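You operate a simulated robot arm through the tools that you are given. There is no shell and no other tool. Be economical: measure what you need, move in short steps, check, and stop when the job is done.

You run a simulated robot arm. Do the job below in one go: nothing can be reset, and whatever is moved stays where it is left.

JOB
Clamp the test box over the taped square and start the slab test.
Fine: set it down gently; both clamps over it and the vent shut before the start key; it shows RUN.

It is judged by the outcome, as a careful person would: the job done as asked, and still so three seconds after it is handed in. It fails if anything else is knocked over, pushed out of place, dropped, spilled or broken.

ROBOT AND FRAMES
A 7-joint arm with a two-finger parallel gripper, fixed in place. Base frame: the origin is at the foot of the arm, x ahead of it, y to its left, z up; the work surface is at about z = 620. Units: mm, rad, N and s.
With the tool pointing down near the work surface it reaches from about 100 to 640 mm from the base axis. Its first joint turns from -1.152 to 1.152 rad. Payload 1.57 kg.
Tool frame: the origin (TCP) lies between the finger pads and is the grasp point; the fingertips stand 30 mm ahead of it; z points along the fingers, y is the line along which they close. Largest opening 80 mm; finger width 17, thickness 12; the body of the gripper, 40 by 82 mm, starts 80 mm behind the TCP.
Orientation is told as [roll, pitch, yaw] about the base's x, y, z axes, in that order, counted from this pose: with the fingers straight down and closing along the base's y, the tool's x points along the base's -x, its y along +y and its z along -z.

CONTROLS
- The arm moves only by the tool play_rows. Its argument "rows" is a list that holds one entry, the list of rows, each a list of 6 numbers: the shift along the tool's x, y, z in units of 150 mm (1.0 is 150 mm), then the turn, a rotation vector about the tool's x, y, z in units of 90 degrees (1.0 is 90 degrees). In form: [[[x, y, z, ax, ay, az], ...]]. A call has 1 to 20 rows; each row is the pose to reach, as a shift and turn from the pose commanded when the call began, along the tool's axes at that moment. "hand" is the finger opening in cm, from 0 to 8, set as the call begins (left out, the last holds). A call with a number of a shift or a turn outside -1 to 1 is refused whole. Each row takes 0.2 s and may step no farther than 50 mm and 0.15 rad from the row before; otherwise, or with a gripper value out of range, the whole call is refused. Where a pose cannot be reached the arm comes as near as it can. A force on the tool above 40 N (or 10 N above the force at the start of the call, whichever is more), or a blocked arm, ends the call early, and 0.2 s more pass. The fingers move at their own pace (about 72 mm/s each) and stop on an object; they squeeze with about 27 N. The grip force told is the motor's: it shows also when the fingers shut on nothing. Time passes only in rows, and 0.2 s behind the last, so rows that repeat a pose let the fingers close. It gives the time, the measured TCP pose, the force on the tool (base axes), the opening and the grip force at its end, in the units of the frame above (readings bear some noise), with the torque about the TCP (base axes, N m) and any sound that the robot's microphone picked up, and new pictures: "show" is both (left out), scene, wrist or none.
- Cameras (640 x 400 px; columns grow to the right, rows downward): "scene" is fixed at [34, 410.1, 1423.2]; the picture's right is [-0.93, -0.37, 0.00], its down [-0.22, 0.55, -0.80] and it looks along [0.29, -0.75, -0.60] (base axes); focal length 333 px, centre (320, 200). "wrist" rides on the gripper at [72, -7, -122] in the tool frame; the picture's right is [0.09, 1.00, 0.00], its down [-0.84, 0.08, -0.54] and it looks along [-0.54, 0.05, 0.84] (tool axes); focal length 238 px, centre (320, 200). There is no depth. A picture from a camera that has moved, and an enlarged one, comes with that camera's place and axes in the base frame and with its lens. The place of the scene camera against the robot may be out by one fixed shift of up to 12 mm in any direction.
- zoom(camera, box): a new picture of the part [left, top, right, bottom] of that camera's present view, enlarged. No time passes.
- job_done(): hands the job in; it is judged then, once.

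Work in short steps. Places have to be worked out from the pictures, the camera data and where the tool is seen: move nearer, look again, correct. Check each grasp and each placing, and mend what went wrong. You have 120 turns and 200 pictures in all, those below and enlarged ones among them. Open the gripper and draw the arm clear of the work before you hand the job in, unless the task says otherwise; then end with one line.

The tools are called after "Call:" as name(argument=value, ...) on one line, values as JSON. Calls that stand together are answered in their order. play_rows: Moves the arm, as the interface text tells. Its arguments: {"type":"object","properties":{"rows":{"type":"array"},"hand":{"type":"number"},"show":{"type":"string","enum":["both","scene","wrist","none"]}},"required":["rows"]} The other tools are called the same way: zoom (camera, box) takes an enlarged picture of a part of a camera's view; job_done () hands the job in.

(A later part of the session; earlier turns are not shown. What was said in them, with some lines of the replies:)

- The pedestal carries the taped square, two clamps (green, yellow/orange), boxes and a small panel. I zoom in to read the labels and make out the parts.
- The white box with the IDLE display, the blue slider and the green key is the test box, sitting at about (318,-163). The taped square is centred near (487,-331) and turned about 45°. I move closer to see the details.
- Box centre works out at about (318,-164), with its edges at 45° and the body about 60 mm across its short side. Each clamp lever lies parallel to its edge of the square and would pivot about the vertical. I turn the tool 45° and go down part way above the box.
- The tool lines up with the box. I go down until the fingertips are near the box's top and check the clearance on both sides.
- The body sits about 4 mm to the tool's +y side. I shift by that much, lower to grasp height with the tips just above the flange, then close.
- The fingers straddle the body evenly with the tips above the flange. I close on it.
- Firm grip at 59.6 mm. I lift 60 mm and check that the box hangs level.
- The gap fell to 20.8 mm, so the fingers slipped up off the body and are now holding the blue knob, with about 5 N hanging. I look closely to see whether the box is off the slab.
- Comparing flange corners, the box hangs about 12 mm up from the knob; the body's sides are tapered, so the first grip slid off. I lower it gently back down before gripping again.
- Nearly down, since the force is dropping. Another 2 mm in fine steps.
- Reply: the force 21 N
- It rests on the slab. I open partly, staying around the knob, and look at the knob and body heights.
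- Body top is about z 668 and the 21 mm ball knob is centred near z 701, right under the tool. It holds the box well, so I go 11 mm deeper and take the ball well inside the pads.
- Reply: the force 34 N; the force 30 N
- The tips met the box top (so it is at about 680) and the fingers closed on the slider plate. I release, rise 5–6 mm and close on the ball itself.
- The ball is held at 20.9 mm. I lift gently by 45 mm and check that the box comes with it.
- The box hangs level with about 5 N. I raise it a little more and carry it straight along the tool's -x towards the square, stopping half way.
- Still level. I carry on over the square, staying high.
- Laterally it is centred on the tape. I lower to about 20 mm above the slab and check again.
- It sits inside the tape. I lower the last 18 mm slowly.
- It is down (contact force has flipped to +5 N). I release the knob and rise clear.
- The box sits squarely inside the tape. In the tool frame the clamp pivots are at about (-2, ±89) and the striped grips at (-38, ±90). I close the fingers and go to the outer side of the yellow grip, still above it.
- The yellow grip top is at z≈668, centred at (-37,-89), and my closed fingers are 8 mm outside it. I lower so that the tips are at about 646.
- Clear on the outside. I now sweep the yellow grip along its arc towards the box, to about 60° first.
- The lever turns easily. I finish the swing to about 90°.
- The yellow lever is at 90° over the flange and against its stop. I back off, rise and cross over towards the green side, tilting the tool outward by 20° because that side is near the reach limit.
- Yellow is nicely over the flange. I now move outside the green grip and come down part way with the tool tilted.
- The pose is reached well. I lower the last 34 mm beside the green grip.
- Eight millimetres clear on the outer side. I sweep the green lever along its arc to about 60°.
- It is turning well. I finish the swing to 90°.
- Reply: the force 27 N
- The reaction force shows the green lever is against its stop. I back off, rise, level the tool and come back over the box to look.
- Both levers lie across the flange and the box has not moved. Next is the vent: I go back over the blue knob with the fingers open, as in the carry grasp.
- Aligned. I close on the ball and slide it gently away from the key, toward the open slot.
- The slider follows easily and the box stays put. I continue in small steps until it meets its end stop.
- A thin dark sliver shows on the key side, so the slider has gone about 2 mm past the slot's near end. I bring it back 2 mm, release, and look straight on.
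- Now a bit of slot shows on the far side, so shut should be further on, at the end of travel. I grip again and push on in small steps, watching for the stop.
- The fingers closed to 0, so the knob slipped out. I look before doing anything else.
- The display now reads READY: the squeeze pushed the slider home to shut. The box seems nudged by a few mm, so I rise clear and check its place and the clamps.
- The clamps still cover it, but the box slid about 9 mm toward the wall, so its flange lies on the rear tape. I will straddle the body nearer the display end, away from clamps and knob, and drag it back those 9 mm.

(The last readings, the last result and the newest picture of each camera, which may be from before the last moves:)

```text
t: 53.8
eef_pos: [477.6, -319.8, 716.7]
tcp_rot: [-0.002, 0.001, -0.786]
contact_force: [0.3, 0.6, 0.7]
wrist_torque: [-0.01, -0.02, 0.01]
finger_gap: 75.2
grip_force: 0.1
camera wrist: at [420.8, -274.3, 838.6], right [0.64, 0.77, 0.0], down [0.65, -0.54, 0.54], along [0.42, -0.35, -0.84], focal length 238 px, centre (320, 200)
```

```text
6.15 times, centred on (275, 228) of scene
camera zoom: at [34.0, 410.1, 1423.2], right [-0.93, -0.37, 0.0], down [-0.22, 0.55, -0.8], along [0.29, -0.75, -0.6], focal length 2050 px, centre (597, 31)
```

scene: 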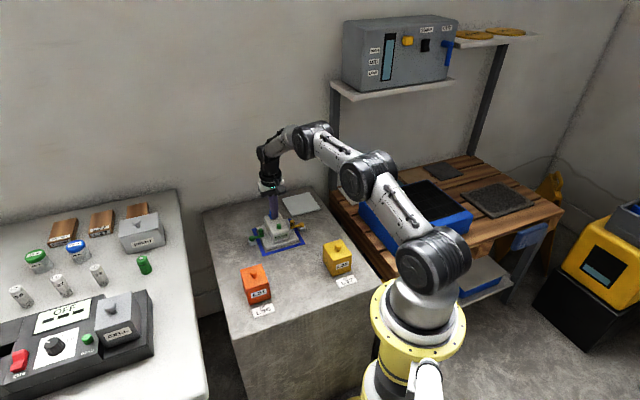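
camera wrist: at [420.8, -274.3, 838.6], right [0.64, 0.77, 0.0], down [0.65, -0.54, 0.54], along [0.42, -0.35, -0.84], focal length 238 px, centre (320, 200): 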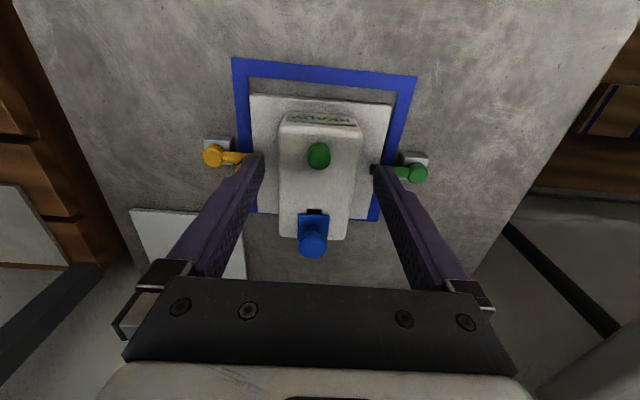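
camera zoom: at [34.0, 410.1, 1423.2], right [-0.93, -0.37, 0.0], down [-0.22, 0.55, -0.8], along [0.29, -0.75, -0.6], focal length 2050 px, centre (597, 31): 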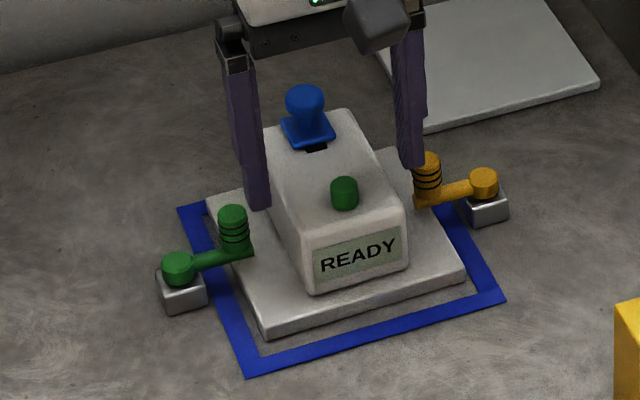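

The fingers need about 12 mm more clearance from the grips, so I shift toward the display end and then go down beside the body.

Call:
play_rows(rows=[[[0.045, 0, 0, 0, 0, 0], [0.09, 0, 0, 0, 0, 0], [0.09, 0, 0.1, 0, 0, 0], [0.09, 0, 0.2, 0, 0, 0], [0.09, 0, 0.26, 0, 0, 0], [0.09, 0, 0.3, 0, 0, 0], [0.09, 0, 0.3, 0, 0, 0]]], hand=7.2, show="wrist")

Call:
zoom(camera="scene", box=[230, 195, 320, 260])

```text
t: 55.4
eef_pos: [465.4, -311.7, 671.5]
tcp_rot: [-0.001, 0.0, -0.784]
contact_force: [0.1, -0.4, 0.2]
wrist_torque: [-0.03, -0.03, 0.02]
finger_gap: 72.1
grip_force: 0.0
camera wrist: at [410.4, -266.1, 794.2], right [0.64, 0.77, 0.0], down [0.65, -0.54, 0.54], along [0.42, -0.35, -0.84], focal length 238 px, centre (320, 200)
```

wrist: 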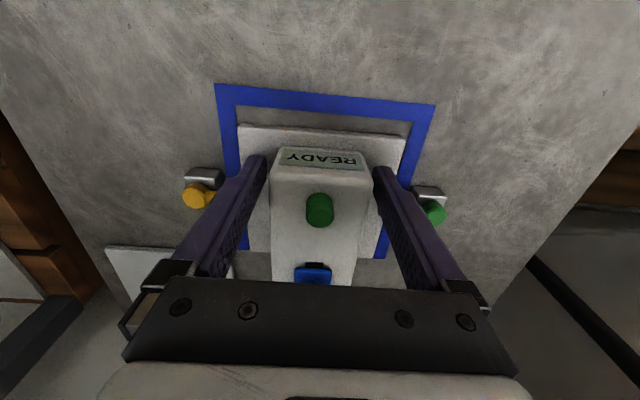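

```text
6.15 times, centred on (275, 228) of scene
camera zoom: at [34.0, 410.1, 1423.2], right [-0.93, -0.37, 0.0], down [-0.22, 0.55, -0.8], along [0.29, -0.75, -0.6], focal length 2050 px, centre (597, 31)
```

zoom: 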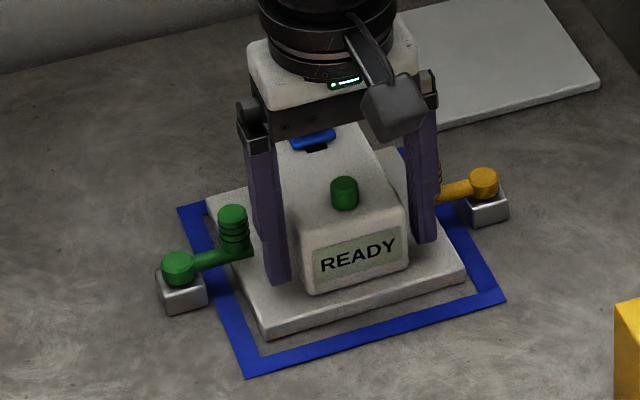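

Fingers are clear of both grips. I close on the body and drag slowly 9 mm toward the front.

Call:
play_rows(rows=[[[0, 0, 0, 0, 0, 0], [0, 0, 0, 0, 0, 0], [0, 0, 0, 0, 0, 0], [0.015, 0, 0, 0, 0, 0], [0.03, 0, 0, 0, 0, 0], [0.045, 0, 0, 0, 0, 0], [0.06, 0, 0, 0, 0, 0]]], hand=0, show="none")

Call:
zoom(camera="scene", box=[230, 195, 320, 260])

```text
t: 57.0
eef_pos: [460.3, -304.1, 671.1]
tcp_rot: [0.0, -0.002, -0.784]
contact_force: [1.6, -1.3, 0.0]
wrist_torque: [0.06, 0.18, 0.04]
finger_gap: 59.9
grip_force: 26.8
```

```text
6.15 times, centred on (275, 228) of scene
camera zoom: at [34.0, 410.1, 1423.2], right [-0.93, -0.37, 0.0], down [-0.22, 0.55, -0.8], along [0.29, -0.75, -0.6], focal length 2050 px, centre (597, 31)
```

zoom: 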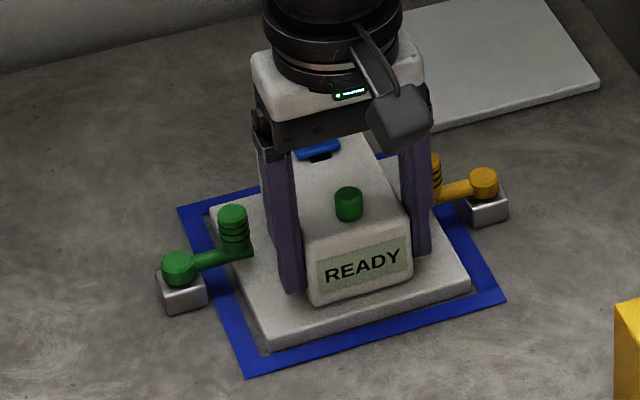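

The box is back to its placed position, clamps on, still READY. I open and rise clear.

Call:
play_rows(rows=[[[0, 0, 0, 0, 0, 0], [0, 0, 0, 0, 0, 0], [0, 0, -0.1, 0, 0, 0], [0, 0, -0.3, 0, 0, 0], [0, 0, -0.5, 0, 0, 0], [0, 0, -0.5, 0, 0, 0]]], hand=7.2, show="wrist")

Call:
zoom(camera="wrist", box=[220, 60, 420, 260])

Call:
zoom(camera="scene", box=[230, 195, 320, 260])

```text
t: 58.4
eef_pos: [460.1, -304.6, 745.7]
tcp_rot: [0.0, -0.001, -0.787]
contact_force: [0.6, 1.1, -0.6]
wrist_torque: [0.0, 0.0, 0.01]
finger_gap: 71.8
grip_force: 0.1
camera wrist: at [404.1, -258.5, 868.5], right [0.64, 0.77, 0.0], down [0.65, -0.54, 0.54], along [0.42, -0.35, -0.84], focal length 238 px, centre (320, 200)
```

wrist: 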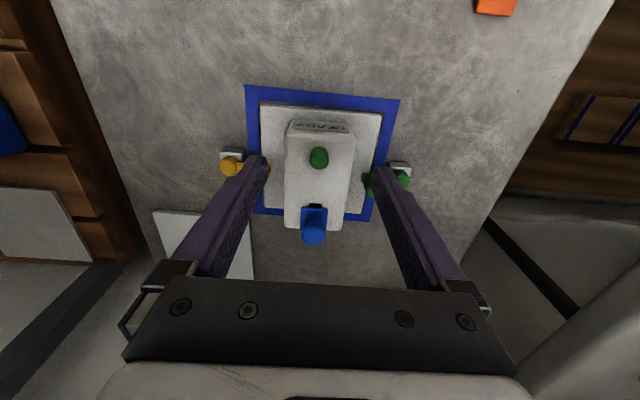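

```text
2.00 times, centred on (320, 160) of wrist
camera zoom: at [404.1, -258.5, 868.5], right [0.64, 0.77, 0.0], down [0.65, -0.54, 0.54], along [0.42, -0.35, -0.84], focal length 477 px, centre (320, 280)
```

zoom: 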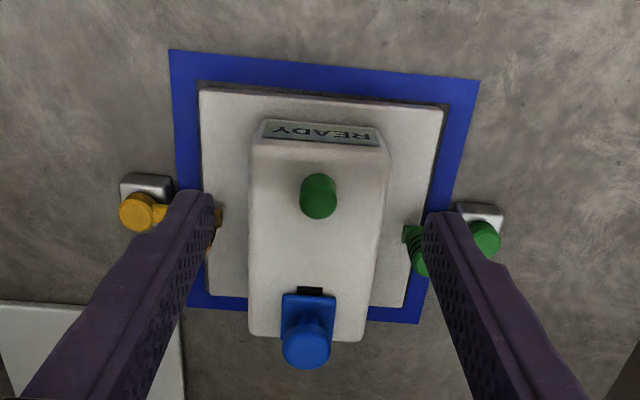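

```text
6.15 times, centred on (275, 228) of scene
camera zoom: at [34.0, 410.1, 1423.2], right [-0.93, -0.37, 0.0], down [-0.22, 0.55, -0.8], along [0.29, -0.75, -0.6], focal length 2050 px, centre (597, 31)
```

zoom: 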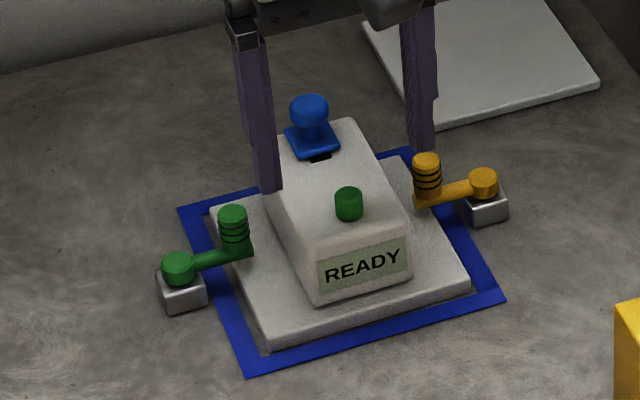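

All as it should be: seated, both clamps over, READY. The green key is right beneath the tool, so I close the fingers and approach it.

Call:
play_rows(rows=[[[-0.01, 0, 0, 0, 0, 0], [-0.01, -0.005, 0, 0, 0, 0], [-0.01, -0.005, 0, 0, 0, 0], [-0.01, -0.005, 0.05, 0, 0, 0], [-0.01, -0.005, 0.09, 0, 0, 0], [-0.01, -0.005, 0.09, 0, 0, 0]]], hand=0, show="wrist")

Call:
zoom(camera="scene", box=[255, 200, 305, 240])

```text
t: 59.8
eef_pos: [461.0, -305.9, 733.3]
tcp_rot: [0.001, -0.001, -0.786]
contact_force: [-0.3, -1.4, 0.0]
wrist_torque: [0.01, 0.0, 0.0]
finger_gap: 0.0
grip_force: 21.7
camera wrist: at [405.0, -259.9, 855.3], right [0.64, 0.77, 0.0], down [0.65, -0.54, 0.54], along [0.42, -0.35, -0.84], focal length 238 px, centre (320, 200)
```

wrist: 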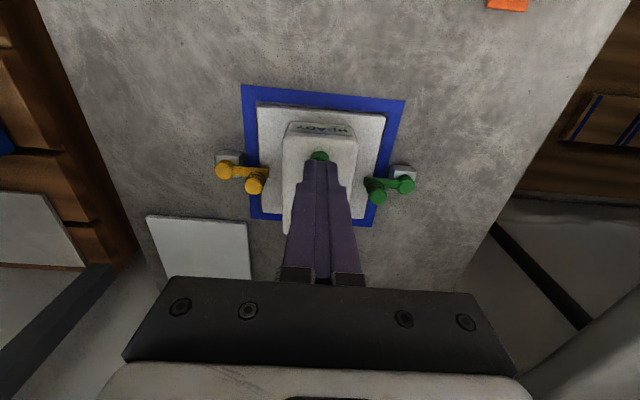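

```text
10.00 times, centred on (280, 220) of scene
camera zoom: at [34.0, 410.1, 1423.2], right [-0.93, -0.37, 0.0], down [-0.22, 0.55, -0.8], along [0.29, -0.75, -0.6], focal length 3331 px, centre (720, 0)
```

zoom: 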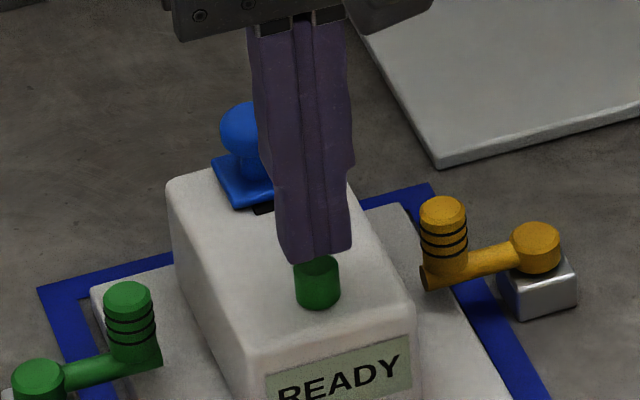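

The fingertips are over the key. I press down in small steps and watch the force.

Call:
play_rows(rows=[[[0.01, 0, 0.02, 0, 0, 0], [0.015, 0, 0.035, 0, 0, 0], [0.015, 0, 0.045, 0, 0, 0], [0.015, 0, 0.055, 0, 0, 0]]], show="none")

Call:
zoom(camera="scene", box=[255, 200, 305, 240])

```text
t: 60.8
eef_pos: [458.8, -304.7, 725.4]
tcp_rot: [0.001, -0.002, -0.786]
contact_force: [0.0, -0.4, -0.5]
wrist_torque: [-0.02, 0.01, -0.03]
finger_gap: 0.2
grip_force: 21.2
```

```text
10.00 times, centred on (280, 220) of scene
camera zoom: at [34.0, 410.1, 1423.2], right [-0.93, -0.37, 0.0], down [-0.22, 0.55, -0.8], along [0.29, -0.75, -0.6], focal length 3331 px, centre (720, 0)
```

zoom: 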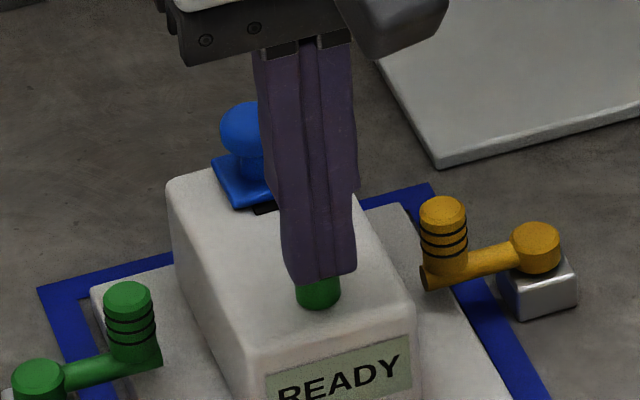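

Nearly touching. I keep going down slowly.

Call:
play_rows(rows=[[[0, 0, 0.01, 0, 0, 0], [0, 0, 0.018, 0, 0, 0], [0, 0, 0.026, 0, 0, 0], [0, 0, 0.034, 0, 0, 0]]], show="none")

Call:
zoom(camera="scene", box=[255, 200, 305, 240])

```text
t: 61.8
eef_pos: [458.8, -306.3, 720.0]
tcp_rot: [-0.002, 0.0, -0.786]
contact_force: [-1.3, 1.4, 4.4]
wrist_torque: [0.04, 0.05, 0.02]
finger_gap: 0.1
grip_force: 21.6
heard: click
```

```text
10.00 times, centred on (280, 220) of scene
camera zoom: at [33.9, 410.2, 1423.2], right [-0.93, -0.37, 0.0], down [-0.22, 0.55, -0.8], along [0.3, -0.75, -0.6], focal length 3331 px, centre (720, 0)
```

zoom: 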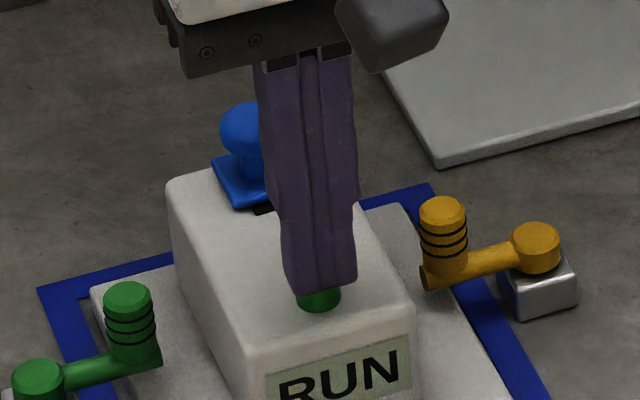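

A click was heard and the display reads RUN. I lift straight up, open the fingers once clear, and draw the arm back.

Call:
play_rows(rows=[[[0, 0, -0.05, 0, 0, 0], [0, 0, -0.2, 0, 0, 0], [0, 0, -0.45, 0, 0, 0], [0, 0, -0.7, 0, 0, 0], [0.25, 0, -0.9, 0, 0, 0], [0.5, 0, -0.95, 0, 0, 0], [0.75, 0, -0.95, 0, 0, 0], [0.75, 0, -0.95, 0, 0, 0]]], show="none")

Call:
play_rows(rows=[[[0, 0, 0, 0, 0, 0], [0, 0, 0, 0, 0, 0], [0, 0, 0, 0, 0, 0]]], hand=8)

Call:
zoom(camera="scene", box=[225, 190, 325, 260])

```text
t: 63.6
eef_pos: [379.5, -224.3, 861.0]
tcp_rot: [0.0, 0.001, -0.785]
contact_force: [-0.5, 0.5, -1.1]
wrist_torque: [-0.01, 0.0, 0.01]
finger_gap: 0.0
grip_force: 20.8
```

```text
t: 64.4
eef_pos: [379.0, -223.2, 861.3]
tcp_rot: [-0.002, 0.0, -0.785]
contact_force: [-0.5, 0.1, 0.1]
wrist_torque: [0.0, 0.0, -0.02]
finger_gap: 80.0
grip_force: 0.0
camera wrist: at [323.2, -177.8, 984.4], right [0.64, 0.77, 0.0], down [0.65, -0.54, 0.54], along [0.42, -0.35, -0.84], focal length 238 px, centre (320, 200)
```

scene: 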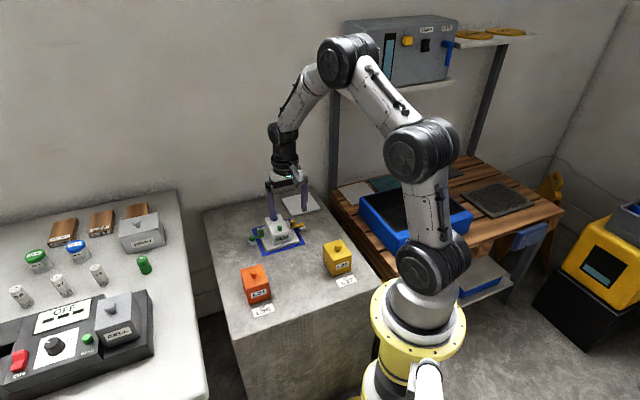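
wrist: 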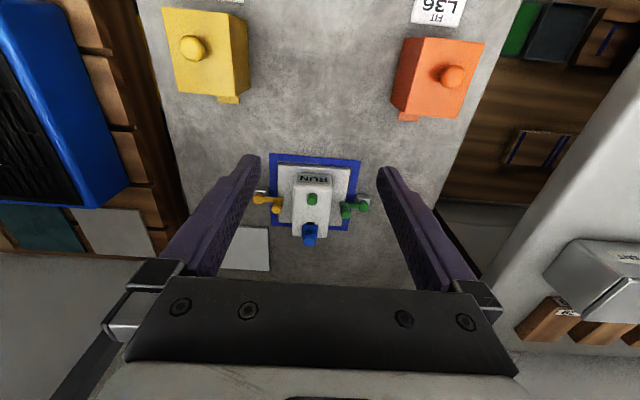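

```text
5.71 times, centred on (275, 225) of scene
camera zoom: at [34.0, 410.1, 1423.2], right [-0.93, -0.37, 0.0], down [-0.22, 0.55, -0.8], along [0.29, -0.75, -0.6], focal length 1903 px, centre (577, 57)
```

zoom: 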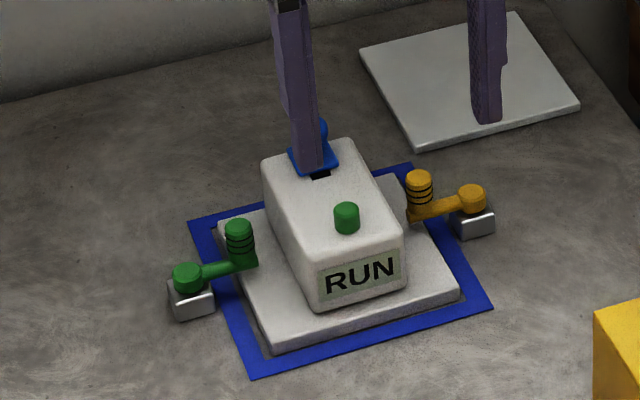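

The box sits inside the tape with both clamps over it, the vent is shut and the display shows RUN. The arm is clear with the gripper open, so I hand in.

Call:
job_done()

```text
The job is handed in.
```

The test box is clamped over the taped square with its vent shut, and it shows RUN; on the way it slipped once while I lifted it (I set it back down) and slid about 9 mm as the vent shut (I dragged it back before pressing start).
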